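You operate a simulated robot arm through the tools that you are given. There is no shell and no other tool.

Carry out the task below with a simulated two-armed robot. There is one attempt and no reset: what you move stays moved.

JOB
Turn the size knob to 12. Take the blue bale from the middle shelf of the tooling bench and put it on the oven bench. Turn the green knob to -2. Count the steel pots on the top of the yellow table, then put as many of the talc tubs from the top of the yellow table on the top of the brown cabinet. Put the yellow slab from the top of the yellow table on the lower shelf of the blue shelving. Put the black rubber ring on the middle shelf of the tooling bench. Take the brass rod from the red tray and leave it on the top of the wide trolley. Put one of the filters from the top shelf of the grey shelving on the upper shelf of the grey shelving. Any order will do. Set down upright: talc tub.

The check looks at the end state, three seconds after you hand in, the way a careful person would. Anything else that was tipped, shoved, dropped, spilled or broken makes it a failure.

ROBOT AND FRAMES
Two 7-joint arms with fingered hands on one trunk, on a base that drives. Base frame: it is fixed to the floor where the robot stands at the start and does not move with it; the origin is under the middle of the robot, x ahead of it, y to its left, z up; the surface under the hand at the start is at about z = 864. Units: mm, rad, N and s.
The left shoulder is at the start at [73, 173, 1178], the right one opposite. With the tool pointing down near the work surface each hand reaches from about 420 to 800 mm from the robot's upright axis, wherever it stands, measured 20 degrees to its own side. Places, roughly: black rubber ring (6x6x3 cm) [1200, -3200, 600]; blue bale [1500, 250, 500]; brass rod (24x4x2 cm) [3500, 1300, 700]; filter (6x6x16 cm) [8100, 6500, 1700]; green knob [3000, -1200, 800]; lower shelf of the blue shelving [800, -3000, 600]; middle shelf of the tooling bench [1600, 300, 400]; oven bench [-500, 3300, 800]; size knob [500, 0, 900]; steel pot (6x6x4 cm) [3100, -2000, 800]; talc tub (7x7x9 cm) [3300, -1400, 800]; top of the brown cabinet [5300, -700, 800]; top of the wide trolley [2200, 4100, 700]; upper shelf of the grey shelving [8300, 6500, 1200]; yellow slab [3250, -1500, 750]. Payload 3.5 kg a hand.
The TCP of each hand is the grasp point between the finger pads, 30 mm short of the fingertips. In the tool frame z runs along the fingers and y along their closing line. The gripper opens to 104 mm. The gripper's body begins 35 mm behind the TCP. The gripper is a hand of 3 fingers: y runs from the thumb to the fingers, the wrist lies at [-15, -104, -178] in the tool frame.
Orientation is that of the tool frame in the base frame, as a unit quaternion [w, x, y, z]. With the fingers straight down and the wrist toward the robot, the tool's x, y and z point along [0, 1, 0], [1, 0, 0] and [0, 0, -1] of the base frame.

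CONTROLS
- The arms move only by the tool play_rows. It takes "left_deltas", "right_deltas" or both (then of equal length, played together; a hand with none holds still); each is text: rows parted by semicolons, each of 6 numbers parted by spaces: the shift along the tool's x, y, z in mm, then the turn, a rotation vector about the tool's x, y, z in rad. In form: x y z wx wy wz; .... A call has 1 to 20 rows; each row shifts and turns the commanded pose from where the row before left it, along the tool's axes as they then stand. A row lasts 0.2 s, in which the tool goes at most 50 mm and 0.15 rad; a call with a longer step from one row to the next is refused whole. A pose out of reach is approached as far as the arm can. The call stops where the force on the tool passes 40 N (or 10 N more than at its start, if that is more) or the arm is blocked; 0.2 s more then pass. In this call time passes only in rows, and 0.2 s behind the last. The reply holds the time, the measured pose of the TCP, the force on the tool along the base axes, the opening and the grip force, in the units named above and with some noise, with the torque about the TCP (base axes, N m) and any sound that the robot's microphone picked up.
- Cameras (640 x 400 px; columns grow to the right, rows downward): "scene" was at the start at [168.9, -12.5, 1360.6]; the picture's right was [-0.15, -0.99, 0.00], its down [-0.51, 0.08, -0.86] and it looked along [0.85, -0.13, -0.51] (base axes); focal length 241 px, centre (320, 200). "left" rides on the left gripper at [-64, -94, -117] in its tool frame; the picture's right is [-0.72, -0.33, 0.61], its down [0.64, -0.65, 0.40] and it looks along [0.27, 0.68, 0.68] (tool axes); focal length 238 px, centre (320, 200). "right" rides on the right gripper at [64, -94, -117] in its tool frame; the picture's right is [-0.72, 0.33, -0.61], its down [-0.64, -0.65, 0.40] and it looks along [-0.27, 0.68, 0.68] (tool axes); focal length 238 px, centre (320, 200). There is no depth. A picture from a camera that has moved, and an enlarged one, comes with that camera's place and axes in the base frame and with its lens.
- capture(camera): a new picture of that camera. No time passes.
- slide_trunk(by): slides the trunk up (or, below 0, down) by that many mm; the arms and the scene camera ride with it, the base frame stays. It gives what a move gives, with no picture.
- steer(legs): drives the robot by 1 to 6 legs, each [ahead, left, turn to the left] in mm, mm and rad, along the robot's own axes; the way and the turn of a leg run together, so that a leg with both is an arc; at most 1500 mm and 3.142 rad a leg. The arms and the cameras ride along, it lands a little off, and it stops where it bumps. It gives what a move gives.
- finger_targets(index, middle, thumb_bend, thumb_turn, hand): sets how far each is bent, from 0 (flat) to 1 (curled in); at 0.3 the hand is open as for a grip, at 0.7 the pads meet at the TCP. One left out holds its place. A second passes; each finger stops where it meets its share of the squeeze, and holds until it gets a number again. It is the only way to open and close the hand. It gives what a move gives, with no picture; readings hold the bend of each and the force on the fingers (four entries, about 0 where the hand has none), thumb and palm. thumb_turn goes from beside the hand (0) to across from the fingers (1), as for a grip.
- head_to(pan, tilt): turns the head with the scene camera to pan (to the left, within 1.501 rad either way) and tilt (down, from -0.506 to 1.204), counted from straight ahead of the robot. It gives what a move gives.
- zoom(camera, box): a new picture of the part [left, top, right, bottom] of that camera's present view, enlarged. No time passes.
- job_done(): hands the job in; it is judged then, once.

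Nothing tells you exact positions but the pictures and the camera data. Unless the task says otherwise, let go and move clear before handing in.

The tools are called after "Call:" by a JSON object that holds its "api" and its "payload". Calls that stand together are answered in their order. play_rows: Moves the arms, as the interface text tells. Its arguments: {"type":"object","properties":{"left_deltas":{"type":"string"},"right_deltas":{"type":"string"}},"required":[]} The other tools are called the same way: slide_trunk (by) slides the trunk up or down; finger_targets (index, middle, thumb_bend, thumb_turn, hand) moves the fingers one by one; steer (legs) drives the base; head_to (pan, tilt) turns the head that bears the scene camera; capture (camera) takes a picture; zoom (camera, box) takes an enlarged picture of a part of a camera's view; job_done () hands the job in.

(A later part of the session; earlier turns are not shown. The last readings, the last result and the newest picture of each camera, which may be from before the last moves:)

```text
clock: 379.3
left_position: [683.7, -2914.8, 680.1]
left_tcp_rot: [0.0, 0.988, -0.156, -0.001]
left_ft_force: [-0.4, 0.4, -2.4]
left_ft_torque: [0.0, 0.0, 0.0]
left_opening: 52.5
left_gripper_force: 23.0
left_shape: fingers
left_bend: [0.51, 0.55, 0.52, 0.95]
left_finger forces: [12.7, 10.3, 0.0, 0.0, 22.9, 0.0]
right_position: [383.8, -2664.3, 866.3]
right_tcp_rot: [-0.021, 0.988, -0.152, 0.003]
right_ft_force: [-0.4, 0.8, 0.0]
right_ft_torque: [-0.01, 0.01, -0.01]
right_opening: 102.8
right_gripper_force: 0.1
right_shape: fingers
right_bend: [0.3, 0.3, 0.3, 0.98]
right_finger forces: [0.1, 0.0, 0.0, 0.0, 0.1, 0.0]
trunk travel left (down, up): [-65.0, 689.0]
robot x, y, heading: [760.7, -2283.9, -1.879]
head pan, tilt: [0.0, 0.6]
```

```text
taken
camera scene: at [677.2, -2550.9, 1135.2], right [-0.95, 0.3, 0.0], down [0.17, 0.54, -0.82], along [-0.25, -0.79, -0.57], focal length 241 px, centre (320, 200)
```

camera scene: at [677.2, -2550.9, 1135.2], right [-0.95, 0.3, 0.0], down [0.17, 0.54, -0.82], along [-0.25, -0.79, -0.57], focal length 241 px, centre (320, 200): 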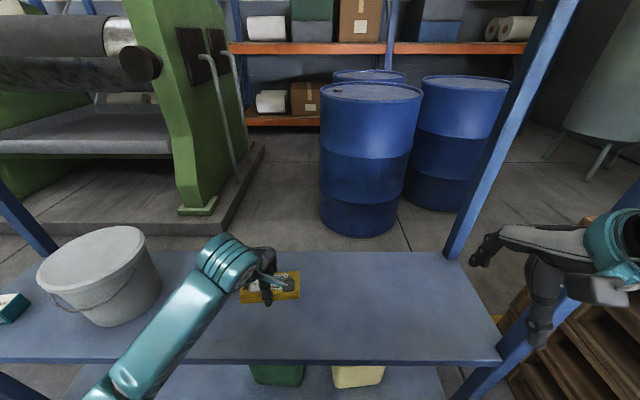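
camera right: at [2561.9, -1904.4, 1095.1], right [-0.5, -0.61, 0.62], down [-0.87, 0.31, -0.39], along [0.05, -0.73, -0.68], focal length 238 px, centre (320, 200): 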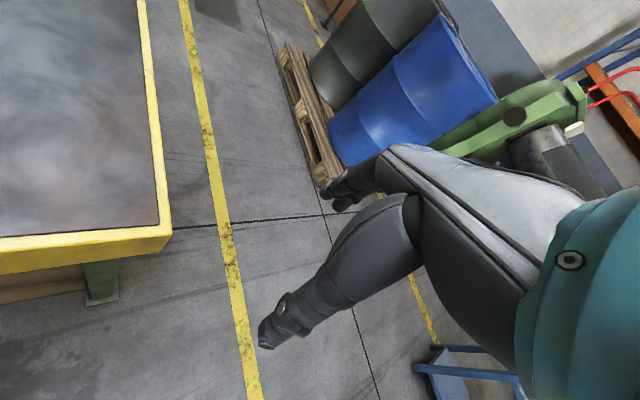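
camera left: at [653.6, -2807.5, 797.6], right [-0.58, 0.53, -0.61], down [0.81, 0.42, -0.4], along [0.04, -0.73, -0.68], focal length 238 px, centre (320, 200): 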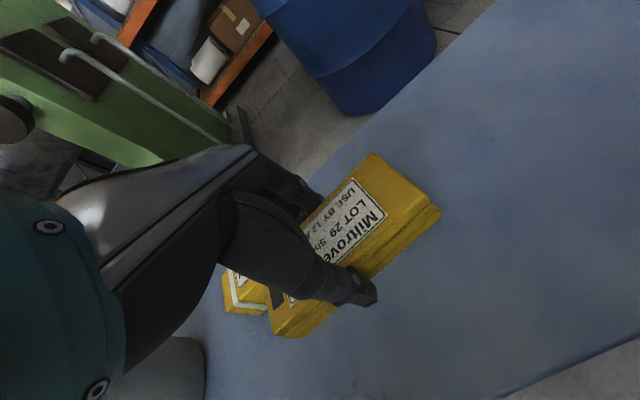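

The slab is over the free area. I shift 25 mm further from the yellow box and lower slowly.

Call:
{"api": "play_rows", "payload": {"left_deltas": "-25 0 0 0 0 0; 0 0 25 0 0 0; 0 0 20 0 0 0; 0 0 10 0 0 0; 0 0 0 0 0 0"}}

Call:
{"api": "capture", "payload": {"camera": "left"}}

```text
clock: 380.5
left_position: [659.6, -2905.1, 625.6]
left_tcp_rot: [-0.001, 0.988, -0.156, 0.0]
left_ft_force: [-0.2, -0.1, -2.5]
left_ft_torque: [-0.02, -0.02, -0.02]
left_opening: 52.5
left_gripper_force: 22.6
left_shape: fingers
left_bend: [0.51, 0.55, 0.52, 0.95]
left_finger forces: [12.8, 10.1, 0.0, 0.1, 22.8, 0.1]
right_position: [383.9, -2663.2, 866.1]
right_tcp_rot: [-0.021, 0.988, -0.152, 0.003]
right_ft_force: [-0.3, -0.9, 0.1]
right_ft_torque: [0.0, -0.03, 0.03]
right_opening: 103.0
right_gripper_force: 0.1
right_shape: fingers
right_bend: [0.3, 0.3, 0.3, 0.98]
right_finger forces: [0.1, 0.1, 0.0, 0.0, 0.0, 0.1]
trunk travel left (down, up): [-65.0, 689.0]
robot x, y, heading: [760.6, -2287.8, -1.881]
head pan, tilt: [0.0, 0.6]
```

```text
taken
camera left: at [629.1, -2797.6, 743.7], right [-0.58, 0.53, -0.61], down [0.81, 0.42, -0.4], along [0.04, -0.73, -0.68], focal length 238 px, centre (320, 200)
```

left: 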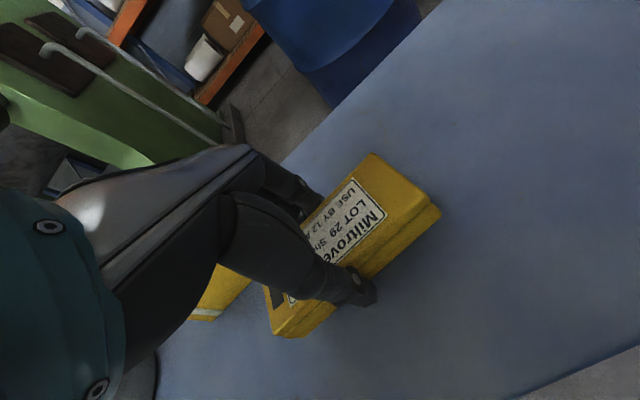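

Call:
{"api": "play_rows", "payload": {"left_deltas": "0 0 4 0 0 0; 0 0 4 0 0 0; 0 0 4 0 0 0; 0 0 0 0 0 0"}}

Call:
{"api": "play_rows", "payload": {"left_deltas": "0 0 2 0 0 0; 0 0 2 0 0 0; 0 0 0 0 0 0"}}

```text
clock: 381.5
left_position: [659.3, -2906.0, 612.8]
left_tcp_rot: [0.0, 0.988, -0.156, -0.001]
left_ft_force: [-0.2, 0.3, -2.0]
left_ft_torque: [0.02, 0.01, 0.0]
left_opening: 52.6
left_gripper_force: 22.4
left_shape: fingers
left_bend: [0.51, 0.55, 0.52, 0.95]
left_finger forces: [12.8, 10.2, 0.0, 0.0, 22.9, 0.0]
right_position: [384.5, -2662.9, 867.3]
right_tcp_rot: [-0.022, 0.988, -0.153, 0.004]
right_ft_force: [-0.4, 0.0, 0.8]
right_ft_torque: [-0.03, 0.0, 0.0]
right_opening: 103.0
right_gripper_force: 0.0
right_shape: fingers
right_bend: [0.3, 0.3, 0.3, 0.98]
right_finger forces: [0.0, 0.0, 0.0, 0.0, 0.1, 0.1]
trunk travel left (down, up): [-65.0, 689.0]
robot x, y, heading: [758.4, -2291.8, -1.883]
head pan, tilt: [0.0, 0.6]
```

```text
clock: 382.3
left_position: [658.8, -2907.2, 610.0]
left_tcp_rot: [0.0, 0.988, -0.157, 0.0]
left_ft_force: [-0.1, 0.3, -2.6]
left_ft_torque: [-0.03, 0.02, 0.01]
left_opening: 52.8
left_gripper_force: 23.3
left_shape: fingers
left_bend: [0.51, 0.55, 0.52, 0.95]
left_finger forces: [12.9, 10.1, 0.0, 0.0, 22.7, 0.0]
right_position: [384.1, -2663.4, 867.0]
right_tcp_rot: [-0.021, 0.988, -0.153, 0.004]
right_ft_force: [0.0, -0.1, -0.5]
right_ft_torque: [0.0, -0.01, -0.01]
right_opening: 102.5
right_gripper_force: 0.0
right_shape: fingers
right_bend: [0.3, 0.3, 0.3, 0.98]
right_finger forces: [0.0, 0.0, 0.0, 0.0, 0.0, 0.1]
trunk travel left (down, up): [-65.0, 689.0]
robot x, y, heading: [755.6, -2284.4, -1.88]
head pan, tilt: [0.0, 0.6]
```

Call:
{"api": "play_rows", "payload": {"left_deltas": "0 0 3 0 0 0; 0 0 3 0 0 0; 0 0 0 0 0 0"}}

Call:
{"api": "play_rows", "payload": {"left_deltas": "0 0 3 0 0 0; 0 0 3 0 0 0; 0 0 0 0 0 0"}}

Call:
{"api": "capture", "payload": {"camera": "left"}}

```text
clock: 383.1
left_position: [659.7, -2907.3, 603.0]
left_tcp_rot: [-0.001, 0.988, -0.156, -0.001]
left_ft_force: [-0.3, -0.1, -2.1]
left_ft_torque: [-0.04, -0.01, -0.02]
left_opening: 52.4
left_gripper_force: 23.3
left_shape: fingers
left_bend: [0.51, 0.55, 0.52, 0.95]
left_finger forces: [12.8, 10.2, 0.0, 0.1, 22.7, 0.1]
right_position: [383.8, -2663.6, 865.3]
right_tcp_rot: [-0.021, 0.988, -0.152, 0.003]
right_ft_force: [0.2, 0.3, 0.3]
right_ft_torque: [-0.02, 0.02, 0.0]
right_opening: 102.7
right_gripper_force: 0.0
right_shape: fingers
right_bend: [0.3, 0.3, 0.3, 0.98]
right_finger forces: [0.0, 0.0, 0.0, 0.0, 0.0, 0.1]
trunk travel left (down, up): [-65.0, 689.0]
robot x, y, heading: [763.1, -2286.2, -1.878]
head pan, tilt: [0.0, 0.6]
```

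```text
clock: 383.9
left_position: [660.6, -2908.3, 597.8]
left_tcp_rot: [-0.001, 0.988, -0.156, 0.0]
left_ft_force: [0.8, 1.3, -2.8]
left_ft_torque: [0.01, 0.01, 0.0]
left_opening: 52.4
left_gripper_force: 22.4
left_shape: fingers
left_bend: [0.51, 0.55, 0.52, 0.95]
left_finger forces: [12.7, 10.2, 0.0, 0.0, 22.7, 0.1]
right_position: [383.8, -2665.1, 865.5]
right_tcp_rot: [-0.022, 0.988, -0.152, 0.003]
right_ft_force: [-0.3, -0.3, 1.0]
right_ft_torque: [0.01, 0.01, 0.0]
right_opening: 102.7
right_gripper_force: 0.0
right_shape: fingers
right_bend: [0.3, 0.3, 0.3, 0.98]
right_finger forces: [0.0, 0.1, 0.1, 0.0, 0.0, 0.0]
trunk travel left (down, up): [-65.0, 689.0]
robot x, y, heading: [760.1, -2285.5, -1.881]
head pan, tilt: [0.0, 0.6]
```

```text
taken
camera left: at [629.8, -2799.1, 714.9], right [-0.58, 0.53, -0.61], down [0.81, 0.42, -0.4], along [0.04, -0.73, -0.68], focal length 238 px, centre (320, 200)
```

left: 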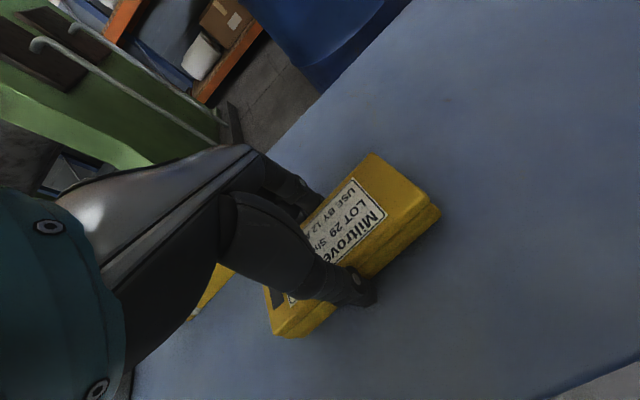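

Call:
{"api": "play_rows", "payload": {"left_deltas": "0 0 3 0 0 0; 0 0 3 0 0 0; 0 0 3 0 0 0; 0 0 0 0 0 0"}}

Call:
{"api": "play_rows", "payload": {"left_deltas": "0 0 3 0 0 0; 0 0 3 0 0 0; 0 0 0 0 0 0"}}

```text
clock: 384.9
left_position: [660.6, -2908.9, 592.8]
left_tcp_rot: [0.005, 0.988, -0.157, -0.003]
left_ft_force: [3.2, 1.4, 26.2]
left_ft_torque: [-0.65, 0.06, -0.02]
left_opening: 52.9
left_gripper_force: 30.5
left_shape: fingers
left_bend: [0.52, 0.55, 0.52, 0.95]
left_finger forces: [12.1, 21.3, 0.0, 0.0, 27.7, 0.0]
right_position: [383.6, -2662.1, 866.4]
right_tcp_rot: [-0.02, 0.988, -0.152, 0.003]
right_ft_force: [0.1, 0.6, 0.0]
right_ft_torque: [-0.01, -0.01, 0.02]
right_opening: 103.0
right_gripper_force: 0.0
right_shape: fingers
right_bend: [0.3, 0.3, 0.3, 0.98]
right_finger forces: [0.1, 0.0, 0.0, 0.0, 0.0, 0.0]
trunk travel left (down, up): [-65.0, 689.0]
robot x, y, heading: [758.5, -2288.9, -1.885]
head pan, tilt: [0.0, 0.6]
```

```text
clock: 385.4
left_position: [657.6, -2910.0, 592.9]
left_tcp_rot: [0.01, 0.988, -0.157, -0.004]
left_ft_force: [6.6, 8.0, 18.5]
left_ft_torque: [-0.19, -0.02, 0.01]
left_opening: 53.2
left_gripper_force: 27.7
left_shape: fingers
left_bend: [0.54, 0.57, 0.51, 0.95]
left_finger forces: [10.8, 13.4, 0.1, 0.1, 30.1, 0.0]
right_position: [384.9, -2662.7, 867.6]
right_tcp_rot: [-0.02, 0.988, -0.151, 0.003]
right_ft_force: [0.6, -0.3, 0.1]
right_ft_torque: [-0.01, 0.02, 0.03]
right_opening: 102.9
right_gripper_force: 0.1
right_shape: fingers
right_bend: [0.3, 0.3, 0.3, 0.98]
right_finger forces: [0.1, 0.1, 0.0, 0.0, 0.0, 0.1]
trunk travel left (down, up): [-65.0, 689.0]
robot x, y, heading: [760.5, -2288.3, -1.88]
head pan, tilt: [0.0, 0.6]
stopped in row 2 (left hand): the force on the tool passed its limit at 42 N (the readings are from after the stop); the commanded pose is now the measured one
```

Contact made; the slab rests on the shelf (z≈550). I ease up slightly, open partly and lift away.

Call:
{"api": "play_rows", "payload": {"left_deltas": "0 0 -1.5 0 0 0; 0 0 0 0 0 0"}}

Call:
{"api": "finger_targets", "payload": {"hand": "left", "index": 0.42, "middle": 0.42, "thumb_bend": 0.4}}

Call:
{"api": "play_rows", "payload": {"left_deltas": "0 0 -15 -0.02 0 0; 0 0 -30 0 0 0; 0 0 -40 0 0 0; 0 0 -40 0 0 0; 0 0 0 0 0 0"}}

Call:
{"api": "capture", "payload": {"camera": "left"}}

Call:
{"api": "capture", "payload": {"camera": "scene"}}

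```text
clock: 386.0
left_position: [658.0, -2910.4, 592.6]
left_tcp_rot: [0.009, 0.988, -0.156, -0.004]
left_ft_force: [2.5, 5.1, 18.6]
left_ft_torque: [-0.34, 0.0, 0.02]
left_opening: 53.0
left_gripper_force: 26.9
left_shape: fingers
left_bend: [0.54, 0.56, 0.51, 0.95]
left_finger forces: [12.0, 14.5, 0.0, 0.0, 27.7, 0.1]
right_position: [384.3, -2661.1, 867.3]
right_tcp_rot: [-0.021, 0.988, -0.15, 0.004]
right_ft_force: [-0.7, -0.1, -0.3]
right_ft_torque: [-0.04, -0.01, 0.01]
right_opening: 103.2
right_gripper_force: 0.1
right_shape: fingers
right_bend: [0.3, 0.3, 0.3, 0.98]
right_finger forces: [0.1, 0.0, 0.1, 0.1, 0.0, 0.0]
trunk travel left (down, up): [-65.0, 689.0]
robot x, y, heading: [761.1, -2287.9, -1.88]
head pan, tilt: [0.0, 0.6]
```

```text
clock: 387.0
left_position: [658.3, -2910.9, 591.6]
left_tcp_rot: [0.008, 0.988, -0.157, -0.004]
left_ft_force: [0.2, 5.2, 11.8]
left_ft_torque: [-0.21, -0.01, 0.09]
left_opening: 75.8
left_gripper_force: 6.4
left_shape: fingers
left_bend: [0.42, 0.46, 0.4, 0.97]
left_finger forces: [0.1, 10.8, 0.1, 0.0, 1.1, 0.0]
right_position: [383.4, -2663.0, 866.7]
right_tcp_rot: [-0.021, 0.988, -0.152, 0.003]
right_ft_force: [-0.2, -0.1, -0.7]
right_ft_torque: [0.02, 0.02, 0.02]
right_opening: 102.5
right_gripper_force: 0.1
right_shape: fingers
right_bend: [0.3, 0.3, 0.3, 0.98]
right_finger forces: [0.0, 0.0, 0.0, 0.0, 0.1, 0.0]
trunk travel left (down, up): [-65.0, 689.0]
robot x, y, heading: [761.1, -2289.8, -1.877]
head pan, tilt: [0.0, 0.6]
```

```text
clock: 388.2
left_position: [659.6, -2905.7, 717.4]
left_tcp_rot: [0.016, 0.988, -0.156, -0.006]
left_ft_force: [0.0, 0.4, 0.7]
left_ft_torque: [0.02, -0.03, 0.01]
left_opening: 75.6
left_gripper_force: 0.1
left_shape: fingers
left_bend: [0.42, 0.42, 0.4, 0.97]
left_finger forces: [0.0, 0.1, 0.0, 0.0, 0.0, 0.0]
right_position: [382.9, -2662.9, 867.8]
right_tcp_rot: [-0.021, 0.988, -0.151, 0.003]
right_ft_force: [0.3, -0.3, -0.4]
right_ft_torque: [0.0, -0.02, 0.0]
right_opening: 102.8
right_gripper_force: 0.1
right_shape: fingers
right_bend: [0.3, 0.3, 0.3, 0.98]
right_finger forces: [0.0, 0.1, 0.0, 0.1, 0.1, 0.0]
trunk travel left (down, up): [-65.0, 689.0]
robot x, y, heading: [759.8, -2286.3, -1.881]
head pan, tilt: [0.0, 0.6]
```

```text
taken
camera left: at [631.8, -2795.2, 831.2], right [-0.59, 0.51, -0.62], down [0.81, 0.41, -0.43], along [0.03, -0.75, -0.66], focal length 238 px, centre (320, 200)
```

left: 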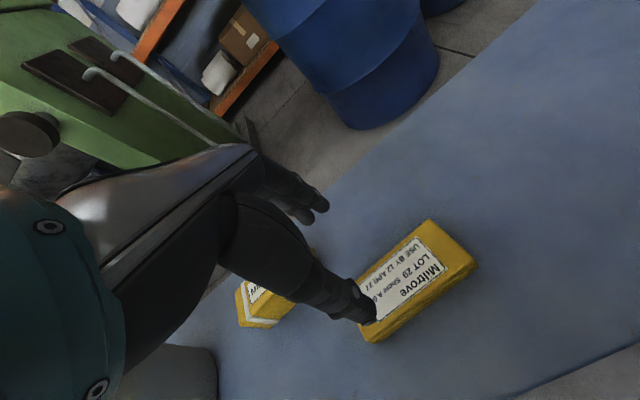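

```text
taken
camera scene: at [677.5, -2550.4, 1135.4], right [-0.95, 0.3, 0.0], down [0.17, 0.54, -0.83], along [-0.25, -0.79, -0.56], focal length 241 px, centre (320, 200)
```

scene: 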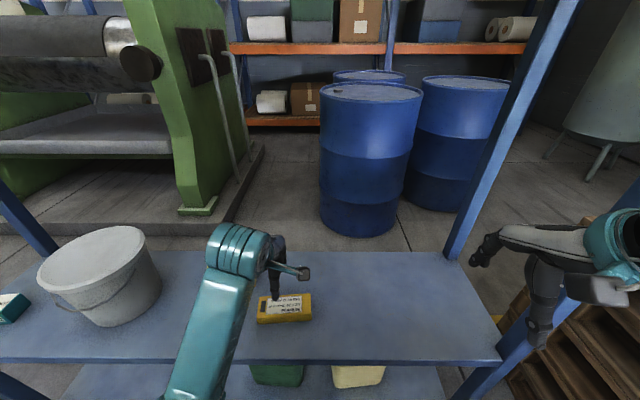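

The slab lies flat on the lower shelf. Next the black ring: I back off, shift left so the left arm can pass between the bucket and the left post.

Call:
{"api": "steer", "payload": {"legs": [[-200, 0, 0], [0, 546, 0]]}}

Call:
{"api": "play_rows", "payload": {"left_deltas": "0 0 0 0.033 0.007 0; 0 0 0 0 0 0"}}

Call:
{"api": "capture", "payload": {"camera": "scene"}}

Call:
{"api": "capture", "payload": {"camera": "left"}}

```text
clock: 392.6
left_position: [1250.3, -2882.2, 716.6]
left_tcp_rot: [0.017, 0.988, -0.152, -0.005]
left_ft_force: [0.6, -1.0, -0.2]
left_ft_torque: [-0.01, 0.02, 0.0]
left_opening: 75.3
left_gripper_force: 0.0
left_shape: fingers
left_bend: [0.42, 0.42, 0.4, 0.97]
left_finger forces: [0.0, 0.0, 0.0, 0.0, 0.1, 0.0]
right_position: [970.1, -2641.4, 866.6]
right_tcp_rot: [-0.021, 0.989, -0.147, 0.003]
right_ft_force: [0.0, -0.6, -0.9]
right_ft_torque: [0.01, 0.03, -0.01]
right_opening: 102.4
right_gripper_force: 0.1
right_shape: fingers
right_bend: [0.3, 0.3, 0.3, 0.98]
right_finger forces: [0.0, 0.1, 0.0, 0.0, 0.1, 0.0]
trunk travel left (down, up): [-65.0, 689.0]
robot x, y, heading: [1343.5, -2261.0, -1.87]
head pan, tilt: [0.0, 0.6]
```

```text
clock: 393.2
left_position: [1248.8, -2883.0, 716.0]
left_tcp_rot: [-0.001, 0.988, -0.152, 0.001]
left_ft_force: [-0.4, 0.5, 0.4]
left_ft_torque: [0.02, -0.02, -0.01]
left_opening: 75.4
left_gripper_force: 0.1
left_shape: fingers
left_bend: [0.42, 0.42, 0.4, 0.97]
left_finger forces: [0.0, 0.0, 0.0, 0.0, 0.0, 0.1]
right_position: [969.8, -2641.3, 867.2]
right_tcp_rot: [-0.021, 0.989, -0.148, 0.003]
right_ft_force: [0.4, -0.2, -0.1]
right_ft_torque: [0.03, -0.01, -0.03]
right_opening: 103.1
right_gripper_force: 0.1
right_shape: fingers
right_bend: [0.3, 0.3, 0.3, 0.98]
right_finger forces: [0.1, 0.1, 0.1, 0.1, 0.1, 0.0]
trunk travel left (down, up): [-65.0, 689.0]
robot x, y, heading: [1343.2, -2263.4, -1.868]
head pan, tilt: [0.0, 0.6]
```

```text
taken
camera scene: at [1262.6, -2525.6, 1135.4], right [-0.96, 0.3, 0.0], down [0.17, 0.54, -0.83], along [-0.24, -0.79, -0.56], focal length 241 px, centre (320, 200)
```

scene: 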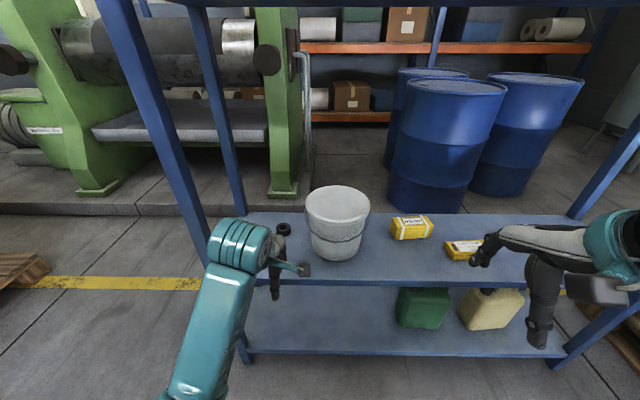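

```text
taken
camera left: at [1217.1, -2774.7, 833.2], right [-0.59, 0.53, -0.62], down [0.81, 0.43, -0.4], along [0.05, -0.73, -0.68], focal length 238 px, centre (320, 200)
```

left: 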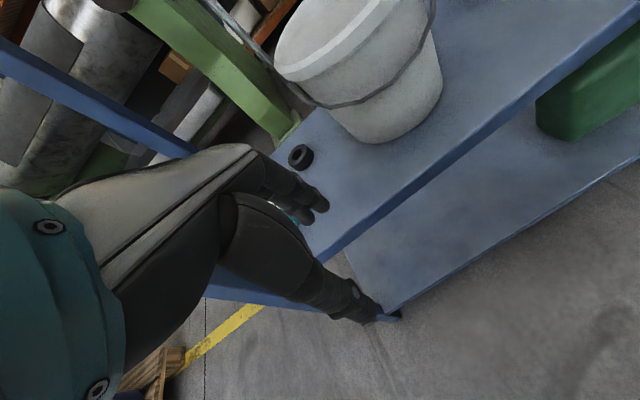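

Ring at ≈[1196,-3186]. I yaw the left hand 15° so the wrist stays clear of the bucket, align laterally, then drive in.

Call:
{"api": "play_rows", "payload": {"left_deltas": "22 0 0 0 0 0.13; 22 0 0 0 0 0.13; 0 0 0 0 0 0"}}

Call:
{"api": "steer", "payload": {"legs": [[0, 0, -0.014], [180, 0, 0]]}}

Call:
{"api": "capture", "payload": {"camera": "scene"}}

Call:
{"api": "capture", "payload": {"camera": "left"}}

```text
clock: 394.0
left_position: [1290.7, -2898.6, 716.8]
left_tcp_rot: [0.0, 0.96, -0.279, 0.0]
left_ft_force: [0.1, -0.7, -0.3]
left_ft_torque: [0.01, -0.03, 0.01]
left_opening: 75.4
left_gripper_force: 0.0
left_shape: fingers
left_bend: [0.42, 0.42, 0.4, 0.97]
left_finger forces: [0.0, 0.1, 0.0, 0.0, 0.0, 0.0]
right_position: [969.3, -2642.9, 865.5]
right_tcp_rot: [-0.021, 0.989, -0.147, 0.003]
right_ft_force: [0.2, 0.1, 0.3]
right_ft_torque: [0.02, -0.01, 0.03]
right_opening: 102.7
right_gripper_force: 0.1
right_shape: fingers
right_bend: [0.3, 0.3, 0.3, 0.98]
right_finger forces: [0.0, 0.0, 0.0, 0.0, 0.0, 0.0]
trunk travel left (down, up): [-65.0, 689.0]
robot x, y, heading: [1343.9, -2261.7, -1.871]
head pan, tilt: [0.0, 0.6]
```

```text
clock: 395.8
left_position: [1225.8, -3061.9, 717.1]
left_tcp_rot: [0.0, 0.958, -0.288, 0.0]
left_ft_force: [-1.0, -1.2, 0.4]
left_ft_torque: [0.01, -0.02, 0.04]
left_opening: 75.7
left_gripper_force: 0.1
left_shape: fingers
left_bend: [0.42, 0.42, 0.4, 0.97]
left_finger forces: [0.1, 0.1, 0.0, 0.0, 0.1, 0.1]
right_position: [908.7, -2798.7, 866.3]
right_tcp_rot: [-0.021, 0.987, -0.157, 0.003]
right_ft_force: [0.4, 0.4, 0.2]
right_ft_torque: [-0.02, -0.04, 0.0]
right_opening: 102.6
right_gripper_force: 0.0
right_shape: fingers
right_bend: [0.3, 0.3, 0.3, 0.98]
right_finger forces: [0.1, 0.0, 0.0, 0.1, 0.1, 0.0]
trunk travel left (down, up): [-65.0, 689.0]
robot x, y, heading: [1289.6, -2425.8, -1.89]
head pan, tilt: [0.0, 0.6]
```

```text
taken
camera scene: at [1203.8, -2688.8, 1135.3], right [-0.95, 0.31, 0.0], down [0.18, 0.54, -0.82], along [-0.26, -0.78, -0.57], focal length 241 px, centre (320, 200)
```

scene: 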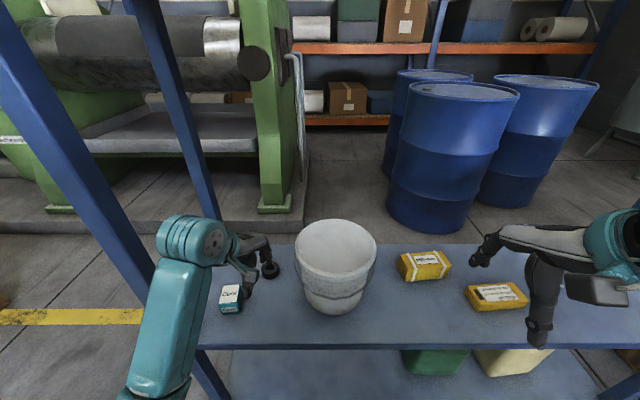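

```text
taken
camera left: at [1224.3, -2949.4, 834.1], right [-0.42, 0.67, -0.62], down [0.9, 0.19, -0.4], along [-0.15, -0.72, -0.68], focal length 238 px, centre (320, 200)
```

left: 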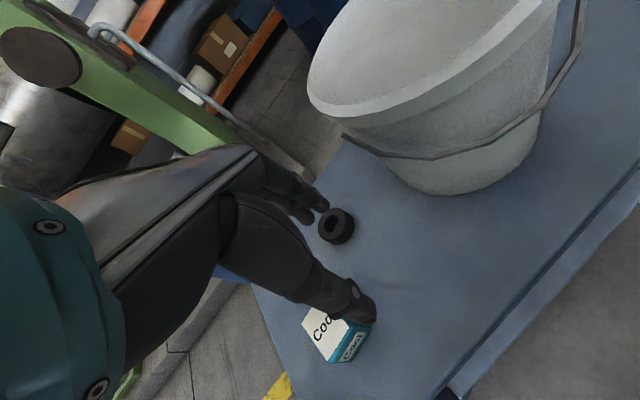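

Call:
{"api": "steer", "payload": {"legs": [[112, 3, 0]]}}

Call:
{"api": "capture", "payload": {"camera": "left"}}

Call:
{"api": "capture", "payload": {"camera": "scene"}}

```text
clock: 397.0
left_position: [1191.1, -3169.8, 717.2]
left_tcp_rot: [0.0, 0.958, -0.288, 0.001]
left_ft_force: [-0.4, 0.3, -0.5]
left_ft_torque: [0.02, -0.01, 0.01]
left_opening: 75.5
left_gripper_force: 0.1
left_shape: fingers
left_bend: [0.42, 0.42, 0.4, 0.97]
left_finger forces: [0.0, 0.0, 0.0, 0.0, 0.0, 0.0]
right_position: [876.5, -2906.8, 866.1]
right_tcp_rot: [-0.022, 0.987, -0.156, 0.003]
right_ft_force: [-0.2, -1.0, -0.5]
right_ft_torque: [0.0, -0.01, -0.01]
right_opening: 102.7
right_gripper_force: 0.2
right_shape: fingers
right_bend: [0.3, 0.3, 0.3, 0.98]
right_finger forces: [0.0, 0.0, 0.0, 0.0, 0.0, 0.0]
trunk travel left (down, up): [-65.0, 689.0]
robot x, y, heading: [1256.7, -2531.6, -1.895]
head pan, tilt: [0.0, 0.6]
```

```text
taken
camera left: at [1191.5, -3057.4, 834.1], right [-0.42, 0.67, -0.62], down [0.9, 0.19, -0.4], along [-0.15, -0.72, -0.68], focal length 238 px, centre (320, 200)
```

left: 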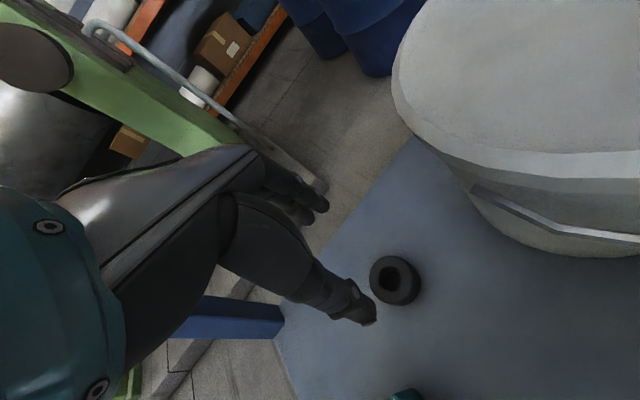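

```text
taken
camera scene: at [1171.1, -2796.9, 1135.3], right [-0.95, 0.31, 0.0], down [0.18, 0.54, -0.82], along [-0.26, -0.78, -0.57], focal length 241 px, centre (320, 200)
```

scene: 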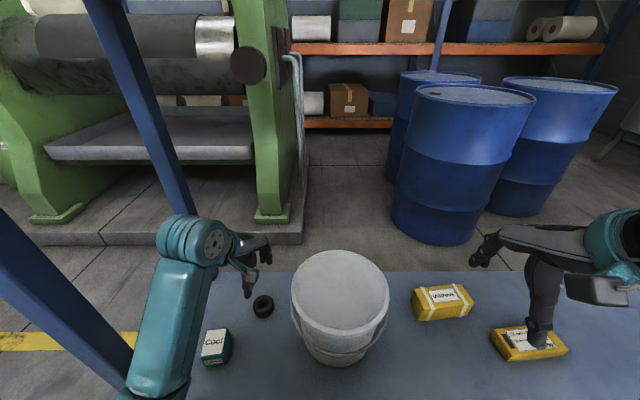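

Ring centre ≈[1196,-3172]. I open the hand a bit more, align and descend over it.

Call:
{"api": "finger_targets", "payload": {"hand": "left", "index": 0.36, "middle": 0.36, "thumb_bend": 0.36}}

Call:
{"api": "play_rows", "payload": {"left_deltas": "5 -1 0 0 0 0; 0 0 35 0 0 0; 0 0 35 0 0 0; 0 0 25 0 0 0; 0 0 0 0 0 0"}}

Call:
{"api": "capture", "payload": {"camera": "left"}}

Call:
{"api": "zoom", "payload": {"camera": "scene", "box": [120, 200, 400, 400]}}

```text
clock: 398.0
left_position: [1191.9, -3170.4, 717.9]
left_tcp_rot: [0.0, 0.958, -0.288, 0.001]
left_ft_force: [1.1, -1.0, 0.7]
left_ft_torque: [0.03, 0.02, -0.05]
left_opening: 88.0
left_gripper_force: 0.1
left_shape: fingers
left_bend: [0.36, 0.36, 0.36, 0.97]
left_finger forces: [0.0, 0.1, 0.0, 0.0, 0.0, 0.0]
right_position: [876.3, -2907.4, 865.9]
right_tcp_rot: [-0.021, 0.988, -0.156, 0.004]
right_ft_force: [0.6, -0.4, 1.0]
right_ft_torque: [-0.05, 0.0, -0.02]
right_opening: 102.8
right_gripper_force: 0.1
right_shape: fingers
right_bend: [0.3, 0.3, 0.3, 0.98]
right_finger forces: [0.0, 0.0, 0.0, 0.1, 0.0, 0.0]
trunk travel left (down, up): [-65.0, 689.0]
robot x, y, heading: [1257.9, -2532.6, -1.893]
head pan, tilt: [0.0, 0.6]
```

```text
clock: 399.2
left_position: [1198.3, -3172.7, 621.2]
left_tcp_rot: [0.0, 0.957, -0.289, 0.002]
left_ft_force: [0.5, -0.4, -0.2]
left_ft_torque: [-0.02, -0.02, -0.03]
left_opening: 87.6
left_gripper_force: 0.0
left_shape: fingers
left_bend: [0.36, 0.36, 0.36, 0.97]
left_finger forces: [0.0, 0.0, 0.0, 0.1, 0.0, 0.0]
right_position: [877.4, -2908.3, 866.2]
right_tcp_rot: [-0.021, 0.987, -0.156, 0.004]
right_ft_force: [0.1, -0.3, 0.2]
right_ft_torque: [-0.01, -0.01, 0.01]
right_opening: 103.1
right_gripper_force: 0.1
right_shape: fingers
right_bend: [0.3, 0.3, 0.3, 0.98]
right_finger forces: [0.1, 0.1, 0.0, 0.0, 0.1, 0.1]
trunk travel left (down, up): [-65.0, 689.0]
robot x, y, heading: [1255.8, -2534.0, -1.893]
head pan, tilt: [0.0, 0.6]
```

```text
taken
camera left: at [1197.7, -3058.3, 737.6], right [-0.42, 0.67, -0.62], down [0.9, 0.19, -0.4], along [-0.15, -0.72, -0.68], focal length 238 px, centre (320, 200)
```

left: 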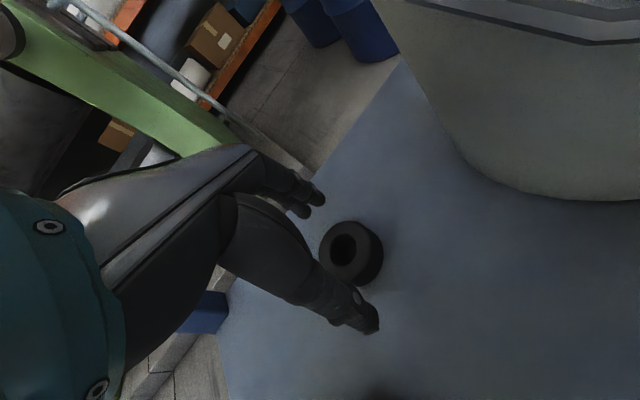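

```text
2.00 times, centred on (260, 300) of scene
camera zoom: at [1171.2, -2796.6, 1135.4], right [-0.95, 0.31, 0.0], down [0.18, 0.54, -0.83], along [-0.26, -0.78, -0.56], focal length 482 px, centre (440, 0)
```

zoom: 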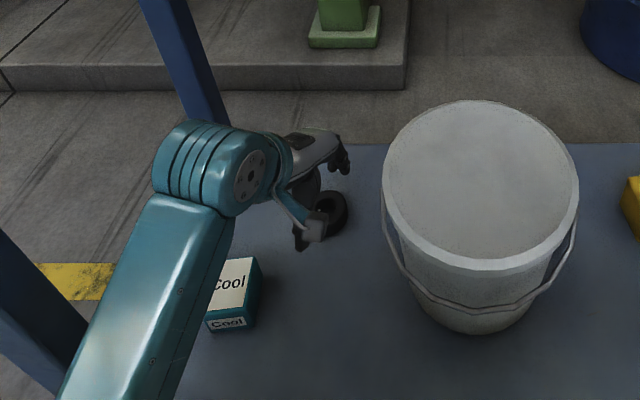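

Call:
{"api": "play_rows", "payload": {"left_deltas": "-2 0 15 0 0 0; 0 0 10 0 0 0; 0 0 6 0 0 0; 0 0 0 0 0 0"}}

Call:
{"api": "capture", "payload": {"camera": "left"}}

```text
clock: 400.2
left_position: [1194.8, -3170.4, 592.1]
left_tcp_rot: [0.003, 0.958, -0.288, 0.001]
left_ft_force: [0.4, -0.2, 6.4]
left_ft_torque: [-0.22, 0.08, -0.01]
left_opening: 88.0
left_gripper_force: 2.6
left_shape: fingers
left_bend: [0.36, 0.36, 0.36, 0.97]
left_finger forces: [0.0, 5.2, 0.1, 0.0, 0.1, 0.0]
right_position: [876.5, -2906.6, 866.2]
right_tcp_rot: [-0.02, 0.987, -0.157, 0.003]
right_ft_force: [0.1, -0.1, 0.0]
right_ft_torque: [-0.01, -0.03, -0.05]
right_opening: 102.8
right_gripper_force: 0.1
right_shape: fingers
right_bend: [0.3, 0.3, 0.3, 0.98]
right_finger forces: [0.1, 0.0, 0.0, 0.1, 0.0, 0.0]
trunk travel left (down, up): [-65.0, 689.0]
robot x, y, heading: [1259.1, -2533.9, -1.89]
head pan, tilt: [0.0, 0.6]
```

```text
taken
camera left: at [1194.7, -3058.6, 709.3], right [-0.42, 0.67, -0.62], down [0.89, 0.19, -0.4], along [-0.15, -0.72, -0.68], focal length 238 px, centre (320, 200)
```

left: 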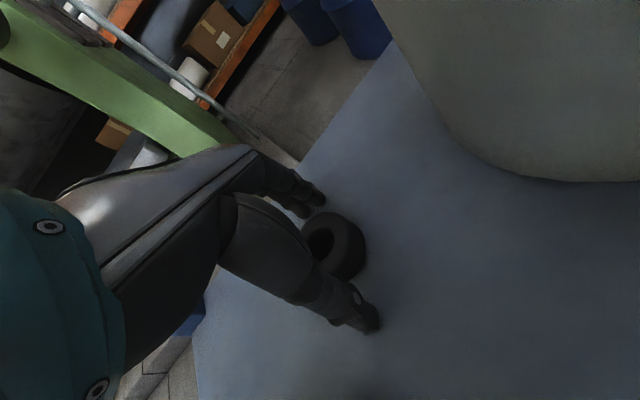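

A fingertip just touches the shelf. I raise 3 mm and close on the ring.

Call:
{"api": "play_rows", "payload": {"left_deltas": "0 0 -3 0 0 0; 0 0 0 0 0 0"}}

Call:
{"api": "finger_targets", "payload": {"hand": "left", "index": 0.7, "middle": 0.7, "thumb_bend": 0.7}}

Call:
{"api": "capture", "payload": {"camera": "left"}}

```text
clock: 400.8
left_position: [1195.6, -3170.3, 594.1]
left_tcp_rot: [-0.001, 0.958, -0.288, 0.001]
left_ft_force: [-0.2, -0.2, -0.3]
left_ft_torque: [0.01, -0.04, -0.02]
left_opening: 87.7
left_gripper_force: 0.0
left_shape: fingers
left_bend: [0.36, 0.36, 0.36, 0.97]
left_finger forces: [0.0, 0.0, 0.0, 0.0, 0.1, 0.0]
right_position: [877.0, -2907.2, 866.6]
right_tcp_rot: [-0.021, 0.987, -0.156, 0.003]
right_ft_force: [0.1, 0.2, -0.1]
right_ft_torque: [0.01, 0.02, 0.0]
right_opening: 102.7
right_gripper_force: 0.0
right_shape: fingers
right_bend: [0.3, 0.3, 0.3, 0.98]
right_finger forces: [0.1, 0.0, 0.0, 0.1, 0.0, 0.0]
trunk travel left (down, up): [-65.0, 689.0]
robot x, y, heading: [1259.1, -2535.2, -1.892]
head pan, tilt: [0.0, 0.6]
```

```text
clock: 401.8
left_position: [1194.9, -3171.4, 593.2]
left_tcp_rot: [0.002, 0.958, -0.288, 0.001]
left_ft_force: [-1.3, -3.4, 8.2]
left_ft_torque: [-0.33, 0.07, -0.05]
left_opening: 42.2
left_gripper_force: 19.8
left_shape: fingers
left_bend: [0.58, 0.6, 0.54, 0.96]
left_finger forces: [8.9, 15.9, 0.1, 0.0, 15.3, 0.0]
right_position: [876.2, -2905.9, 866.5]
right_tcp_rot: [-0.02, 0.987, -0.157, 0.004]
right_ft_force: [-0.4, 0.1, -0.6]
right_ft_torque: [0.0, -0.02, 0.01]
right_opening: 103.1
right_gripper_force: 0.0
right_shape: fingers
right_bend: [0.3, 0.3, 0.3, 0.98]
right_finger forces: [0.0, 0.1, 0.0, 0.0, 0.0, 0.0]
trunk travel left (down, up): [-65.0, 689.0]
robot x, y, heading: [1255.3, -2533.2, -1.887]
head pan, tilt: [0.0, 0.6]
```

```text
taken
camera left: at [1194.4, -3058.5, 712.1], right [-0.42, 0.67, -0.62], down [0.89, 0.19, -0.4], along [-0.15, -0.72, -0.68], focal length 238 px, centre (320, 200)
```

left: 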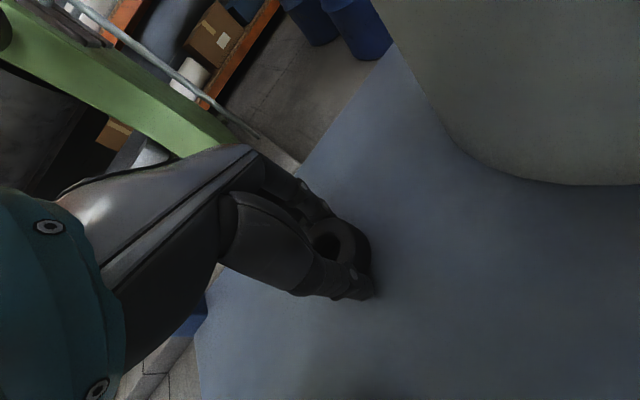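

Ring gripped (~20 N). I lift it gently and back straight out.

Call:
{"api": "play_rows", "payload": {"left_deltas": "0 0 -10 0 0 0; 0 0 -25 0 0 0; 0 0 -35 0 0 0; 0 0 -35 0 0 0; 0 0 0 0 0 0"}}

Call:
{"api": "capture", "payload": {"camera": "left"}}

Call:
{"api": "steer", "payload": {"legs": [[-350, 0, 0]]}}

Call:
{"api": "capture", "payload": {"camera": "scene"}}

```text
clock: 403.0
left_position: [1194.0, -3169.5, 700.2]
left_tcp_rot: [0.0, 0.958, -0.288, 0.0]
left_ft_force: [0.3, -0.1, 0.1]
left_ft_torque: [0.01, -0.02, -0.03]
left_opening: 42.2
left_gripper_force: 16.1
left_shape: fingers
left_bend: [0.58, 0.61, 0.54, 0.96]
left_finger forces: [8.5, 8.7, 0.0, 0.0, 16.0, 0.0]
right_position: [876.2, -2906.5, 866.1]
right_tcp_rot: [-0.02, 0.988, -0.156, 0.004]
right_ft_force: [0.5, 0.3, -0.1]
right_ft_torque: [0.01, -0.01, -0.01]
right_opening: 102.6
right_gripper_force: 0.1
right_shape: fingers
right_bend: [0.3, 0.3, 0.3, 0.98]
right_finger forces: [0.0, 0.0, 0.1, 0.1, 0.0, 0.1]
trunk travel left (down, up): [-65.0, 689.0]
robot x, y, heading: [1257.4, -2535.0, -1.892]
head pan, tilt: [0.0, 0.6]
```

```text
taken
camera left: at [1193.8, -3057.2, 816.6], right [-0.42, 0.67, -0.62], down [0.9, 0.19, -0.4], along [-0.15, -0.72, -0.68], focal length 238 px, centre (320, 200)
```

left: 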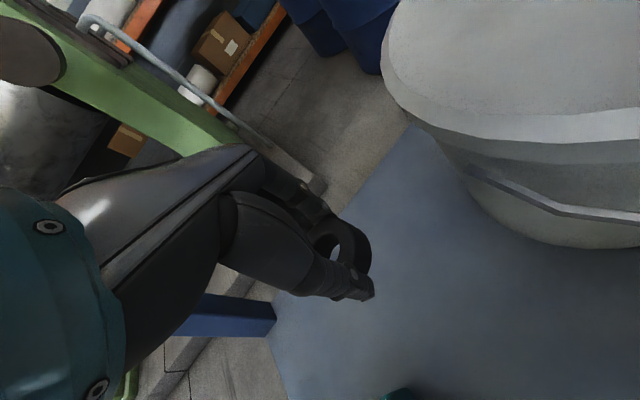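

```text
clock: 405.3
left_position: [1303.2, -2835.9, 698.6]
left_tcp_rot: [0.0, 0.957, -0.288, 0.001]
left_ft_force: [0.3, 0.6, 0.4]
left_ft_torque: [0.0, 0.02, 0.0]
left_opening: 42.1
left_gripper_force: 15.9
left_shape: fingers
left_bend: [0.58, 0.61, 0.54, 0.96]
left_finger forces: [8.5, 8.7, 0.1, 0.1, 15.9, 0.1]
right_position: [987.1, -2573.0, 865.9]
right_tcp_rot: [-0.021, 0.987, -0.157, 0.002]
right_ft_force: [0.3, -0.2, 0.5]
right_ft_torque: [0.02, 0.02, 0.02]
right_opening: 103.1
right_gripper_force: 0.1
right_shape: fingers
right_bend: [0.3, 0.3, 0.3, 0.98]
right_finger forces: [0.0, 0.0, 0.0, 0.0, 0.0, 0.0]
trunk travel left (down, up): [-65.0, 689.0]
robot x, y, heading: [1367.6, -2202.6, -1.891]
head pan, tilt: [0.0, 0.6]
```

```text
taken
camera scene: at [1281.4, -2462.8, 1135.5], right [-0.95, 0.31, 0.0], down [0.18, 0.54, -0.83], along [-0.26, -0.78, -0.56], focal length 241 px, centre (320, 200)
```

scene: 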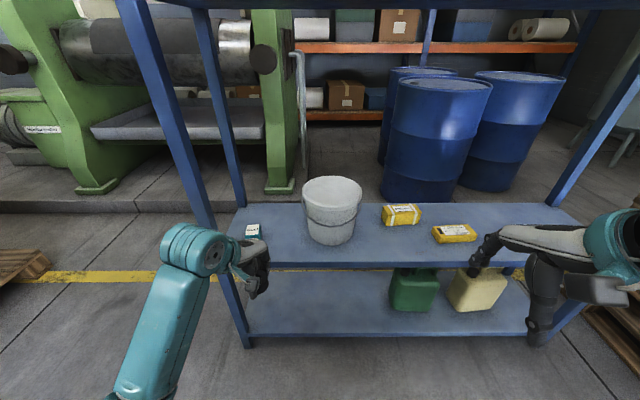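

The ring is held and the shelf items are undisturbed. I raise the trunk, turn, and drive back north to the tooling bench.

Call:
{"api": "slide_trunk", "payload": {"by": 200}}

Call:
{"api": "play_rows", "payload": {"left_deltas": "10 -25 -15 0 0 0; 10 -25 -15 0 0 0; 10 -25 -15 0 0 0; 10 -25 -15 0 0 0; 0 0 0 0 0 0"}}

Call:
{"api": "steer", "payload": {"legs": [[0, 0, -1.58], [-656, -809, 0], [197, -726, 0], [-59, -896, 0]]}}

Call:
{"api": "head_to", "payload": {"pan": 0.0, "tilt": 0.7}}

Call:
{"api": "capture", "payload": {"camera": "scene"}}

```text
clock: 407.4
left_position: [1302.5, -2836.8, 897.9]
left_tcp_rot: [-0.001, 0.957, -0.289, 0.001]
left_ft_force: [-0.3, 0.3, -0.4]
left_ft_torque: [0.0, -0.01, -0.02]
left_opening: 41.8
left_gripper_force: 16.2
left_shape: fingers
left_bend: [0.58, 0.61, 0.54, 0.96]
left_finger forces: [8.5, 8.6, 0.0, 0.0, 16.0, 0.0]
right_position: [986.3, -2572.8, 1065.1]
right_tcp_rot: [-0.022, 0.987, -0.157, 0.004]
right_ft_force: [0.4, 0.2, -0.7]
right_ft_torque: [-0.03, 0.0, -0.03]
right_opening: 102.8
right_gripper_force: 0.0
right_shape: fingers
right_bend: [0.3, 0.3, 0.3, 0.98]
right_finger forces: [0.0, 0.0, 0.1, 0.0, 0.0, 0.0]
trunk travel left (down, up): [-265.0, 489.0]
robot x, y, heading: [1368.1, -2204.2, -1.895]
head pan, tilt: [0.0, 0.6]
```

```text
clock: 408.6
left_position: [1390.8, -2772.9, 959.1]
left_tcp_rot: [0.0, 0.957, -0.29, 0.0]
left_ft_force: [-0.2, -0.2, -0.4]
left_ft_torque: [-0.04, 0.02, -0.01]
left_opening: 41.7
left_gripper_force: 16.7
left_shape: fingers
left_bend: [0.58, 0.62, 0.54, 0.96]
left_finger forces: [8.4, 8.7, 0.0, 0.0, 15.9, 0.1]
right_position: [986.0, -2572.4, 1065.5]
right_tcp_rot: [-0.021, 0.987, -0.157, 0.003]
right_ft_force: [-0.6, 0.0, 0.0]
right_ft_torque: [-0.02, -0.01, 0.0]
right_opening: 102.6
right_gripper_force: 0.1
right_shape: fingers
right_bend: [0.3, 0.3, 0.3, 0.98]
right_finger forces: [0.0, 0.0, 0.1, 0.1, 0.1, 0.1]
trunk travel left (down, up): [-265.0, 489.0]
robot x, y, heading: [1365.7, -2203.9, -1.895]
head pan, tilt: [0.0, 0.6]
```

```text
clock: 425.9
left_position: [2079.8, -105.2, 959.4]
left_tcp_rot: [-0.001, -0.475, 0.88, -0.001]
left_ft_force: [0.0, -0.4, -0.2]
left_ft_torque: [0.0, 0.02, 0.0]
left_opening: 41.3
left_gripper_force: 16.0
left_shape: fingers
left_bend: [0.58, 0.62, 0.54, 0.96]
left_finger forces: [8.5, 8.6, 0.0, 0.0, 15.2, 0.1]
right_position: [2279.9, 300.6, 1066.2]
right_tcp_rot: [0.012, -0.589, 0.808, -0.018]
right_ft_force: [0.1, -0.5, 0.4]
right_ft_torque: [-0.01, -0.01, 0.02]
right_opening: 102.8
right_gripper_force: 0.0
right_shape: fingers
right_bend: [0.3, 0.3, 0.3, 0.98]
right_finger forces: [0.0, 0.1, 0.0, 0.0, 0.1, 0.0]
trunk travel left (down, up): [-265.0, 489.0]
robot x, y, heading: [2648.8, -77.9, 2.829]
head pan, tilt: [0.0, 0.6]
```

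```text
clock: 426.6
left_position: [2080.1, -105.8, 959.0]
left_tcp_rot: [-0.001, -0.475, 0.88, -0.001]
left_ft_force: [0.2, 0.6, -0.3]
left_ft_torque: [0.01, -0.03, -0.01]
left_opening: 41.3
left_gripper_force: 16.3
left_shape: fingers
left_bend: [0.58, 0.62, 0.54, 0.96]
left_finger forces: [8.4, 8.5, 0.0, 0.0, 15.4, 0.0]
right_position: [2279.2, 300.7, 1066.5]
right_tcp_rot: [0.013, -0.59, 0.807, -0.018]
right_ft_force: [0.1, -0.1, -0.4]
right_ft_torque: [0.02, -0.02, 0.0]
right_opening: 102.8
right_gripper_force: 0.0
right_shape: fingers
right_bend: [0.3, 0.3, 0.3, 0.98]
right_finger forces: [0.1, 0.0, 0.0, 0.0, 0.1, 0.1]
trunk travel left (down, up): [-265.0, 489.0]
robot x, y, heading: [2655.8, -77.5, 2.825]
head pan, tilt: [0.0, 0.7]
```

```text
taken
camera scene: at [2493.9, -25.8, 1336.1], right [0.31, 0.95, 0.0], down [0.61, -0.2, -0.77], along [-0.73, 0.24, -0.64], focal length 241 px, centre (320, 200)
```

scene: 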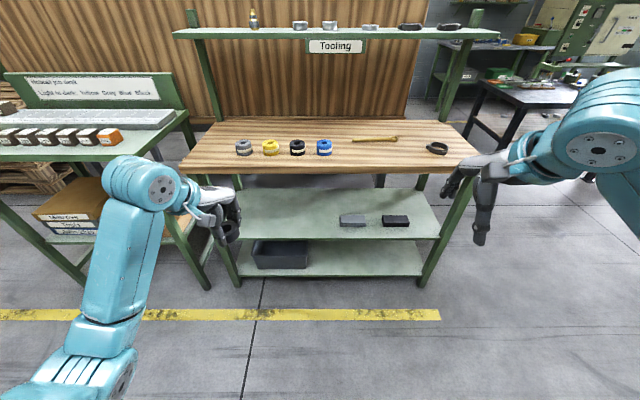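

At the tooling bench again; everything there is in place. I lower the trunk and bring the left hand with the ring low for entry.

Call:
{"api": "slide_trunk", "payload": {"by": -255}}

Call:
{"api": "play_rows", "payload": {"left_deltas": "-20 25 25 0 0 0.05; -20 25 25 0 0 0; -20 25 25 0 0 0; -20 25 25 0 0 0; -20 25 25 0 0 0; 0 20 25 0 0 0; 0 0 8 0 0 0; 0 0 0 0 0 0", "right_deltas": "0 0 -30 0 0 0; 0 0 -30 0 0 0; 0 0 -30 0 0 0; 0 0 -30 0 0 0; 0 0 -30 0 0 0; 0 0 -30 0 0 0; 0 0 0 0 0 0; 0 0 0 0 0 0"}}

Call:
{"api": "capture", "payload": {"camera": "scene"}}

```text
clock: 429.2
left_position: [2080.3, -106.2, 703.9]
left_tcp_rot: [-0.002, -0.475, 0.88, 0.0]
left_ft_force: [-0.1, 0.0, -0.5]
left_ft_torque: [0.01, 0.02, -0.02]
left_opening: 41.4
left_gripper_force: 16.1
left_shape: fingers
left_bend: [0.58, 0.62, 0.54, 0.96]
left_finger forces: [8.4, 8.5, 0.0, 0.0, 15.3, 0.0]
right_position: [2263.4, 305.8, 785.3]
right_tcp_rot: [0.035, -0.589, 0.806, -0.05]
right_ft_force: [0.6, -0.2, -0.7]
right_ft_torque: [-0.02, -0.02, 0.03]
right_opening: 102.9
right_gripper_force: 0.0
right_shape: fingers
right_bend: [0.3, 0.3, 0.3, 0.98]
right_finger forces: [0.1, 0.1, 0.0, 0.0, 0.1, 0.0]
trunk travel left (down, up): [-10.0, 744.0]
robot x, y, heading: [2649.8, -80.7, 2.826]
head pan, tilt: [0.0, 0.7]
```

```text
clock: 431.0
left_position: [2018.7, 59.2, 545.9]
left_tcp_rot: [-0.002, -0.453, 0.891, 0.0]
left_ft_force: [-0.1, 0.0, -1.3]
left_ft_torque: [0.0, 0.01, -0.02]
left_opening: 41.3
left_gripper_force: 15.8
left_shape: fingers
left_bend: [0.59, 0.62, 0.54, 0.96]
left_finger forces: [8.5, 8.6, 0.0, 0.0, 15.2, 0.0]
right_position: [2242.7, 311.6, 962.5]
right_tcp_rot: [0.035, -0.588, 0.807, -0.05]
right_ft_force: [0.2, 0.5, -0.6]
right_ft_torque: [0.02, 0.0, 0.02]
right_opening: 102.8
right_gripper_force: 0.0
right_shape: fingers
right_bend: [0.3, 0.3, 0.3, 0.98]
right_finger forces: [0.0, 0.0, 0.1, 0.0, 0.0, 0.0]
trunk travel left (down, up): [-10.0, 744.0]
robot x, y, heading: [2651.3, -76.2, 2.824]
head pan, tilt: [0.0, 0.7]
```

```text
taken
camera scene: at [2361.1, 17.7, 1067.6], right [0.31, 0.95, 0.0], down [0.61, -0.2, -0.76], along [-0.73, 0.24, -0.64], focal length 241 px, centre (320, 200)
```

scene: 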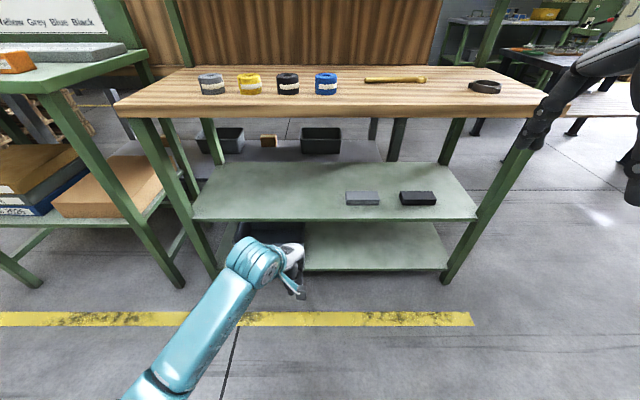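

Call:
{"api": "play_rows", "payload": {"right_deltas": "0 -20 0 0 0 0; 0 -20 0 0 0 0; 0 -20 0 0 0 0; 0 0 0 0 0 0"}}

Call:
{"api": "steer", "payload": {"legs": [[300, 0, 0]]}}

Call:
{"api": "capture", "payload": {"camera": "scene"}}

Call:
{"api": "capture", "payload": {"camera": "left"}}

```text
clock: 432.0
left_position: [2020.4, 60.6, 547.1]
left_tcp_rot: [0.0, -0.453, 0.892, 0.0]
left_ft_force: [0.2, -0.6, -1.1]
left_ft_torque: [-0.02, -0.03, -0.04]
left_opening: 41.3
left_gripper_force: 16.1
left_shape: fingers
left_bend: [0.59, 0.62, 0.54, 0.96]
left_finger forces: [8.3, 8.5, 0.0, 0.0, 15.1, 0.0]
right_position: [2298.2, 294.8, 969.8]
right_tcp_rot: [0.035, -0.588, 0.806, -0.05]
right_ft_force: [-1.2, -1.1, 0.6]
right_ft_torque: [0.01, 0.01, 0.0]
right_opening: 102.9
right_gripper_force: 0.1
right_shape: fingers
right_bend: [0.3, 0.3, 0.3, 0.98]
right_finger forces: [0.0, 0.0, 0.1, 0.0, 0.1, 0.1]
trunk travel left (down, up): [-10.0, 744.0]
robot x, y, heading: [2656.7, -76.6, 2.825]
head pan, tilt: [0.0, 0.7]
```

```text
clock: 434.1
left_position: [1732.5, 154.2, 545.4]
left_tcp_rot: [-0.001, -0.453, 0.892, 0.0]
left_ft_force: [0.7, 0.7, -0.5]
left_ft_torque: [-0.01, 0.05, -0.01]
left_opening: 41.3
left_gripper_force: 15.7
left_shape: fingers
left_bend: [0.59, 0.62, 0.54, 0.96]
left_finger forces: [8.4, 8.5, 0.1, 0.0, 15.1, 0.0]
right_position: [2012.1, 388.1, 970.4]
right_tcp_rot: [0.035, -0.588, 0.806, -0.049]
right_ft_force: [0.1, -0.1, 0.0]
right_ft_torque: [-0.03, 0.01, 0.04]
right_opening: 102.8
right_gripper_force: 0.1
right_shape: fingers
right_bend: [0.3, 0.3, 0.3, 0.98]
right_finger forces: [0.1, 0.0, 0.0, 0.1, 0.0, 0.0]
trunk travel left (down, up): [-10.0, 744.0]
robot x, y, heading: [2364.6, 17.1, 2.827]
head pan, tilt: [0.0, 0.7]
```

```text
taken
camera scene: at [2073.1, 111.5, 1067.5], right [0.31, 0.95, 0.0], down [0.61, -0.2, -0.76], along [-0.73, 0.24, -0.64], focal length 241 px, centre (320, 200)
```

scene: 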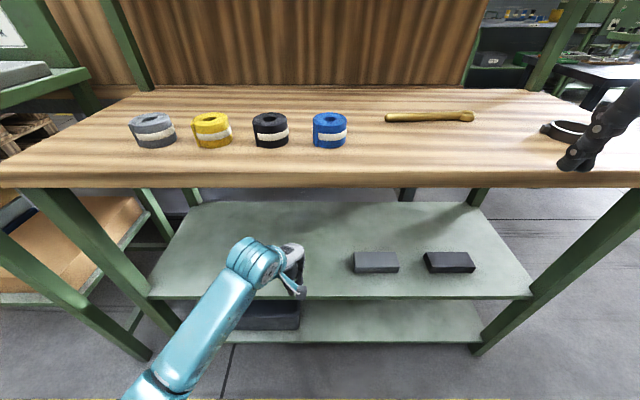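

```text
taken
camera left: at [1847.1, 148.3, 663.7], right [0.69, 0.39, -0.62], down [0.15, -0.9, -0.4], along [-0.71, 0.19, -0.68], focal length 238 px, centre (320, 200)
```

left: 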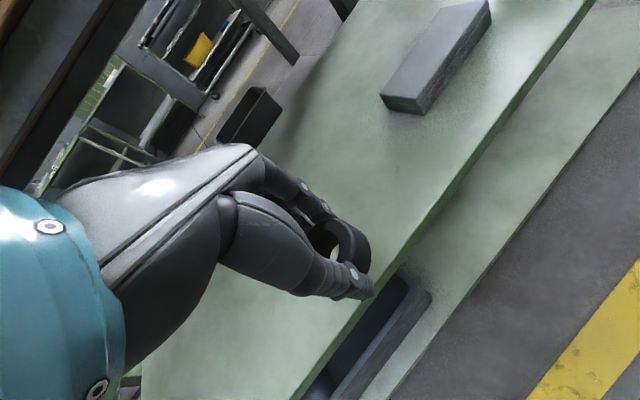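

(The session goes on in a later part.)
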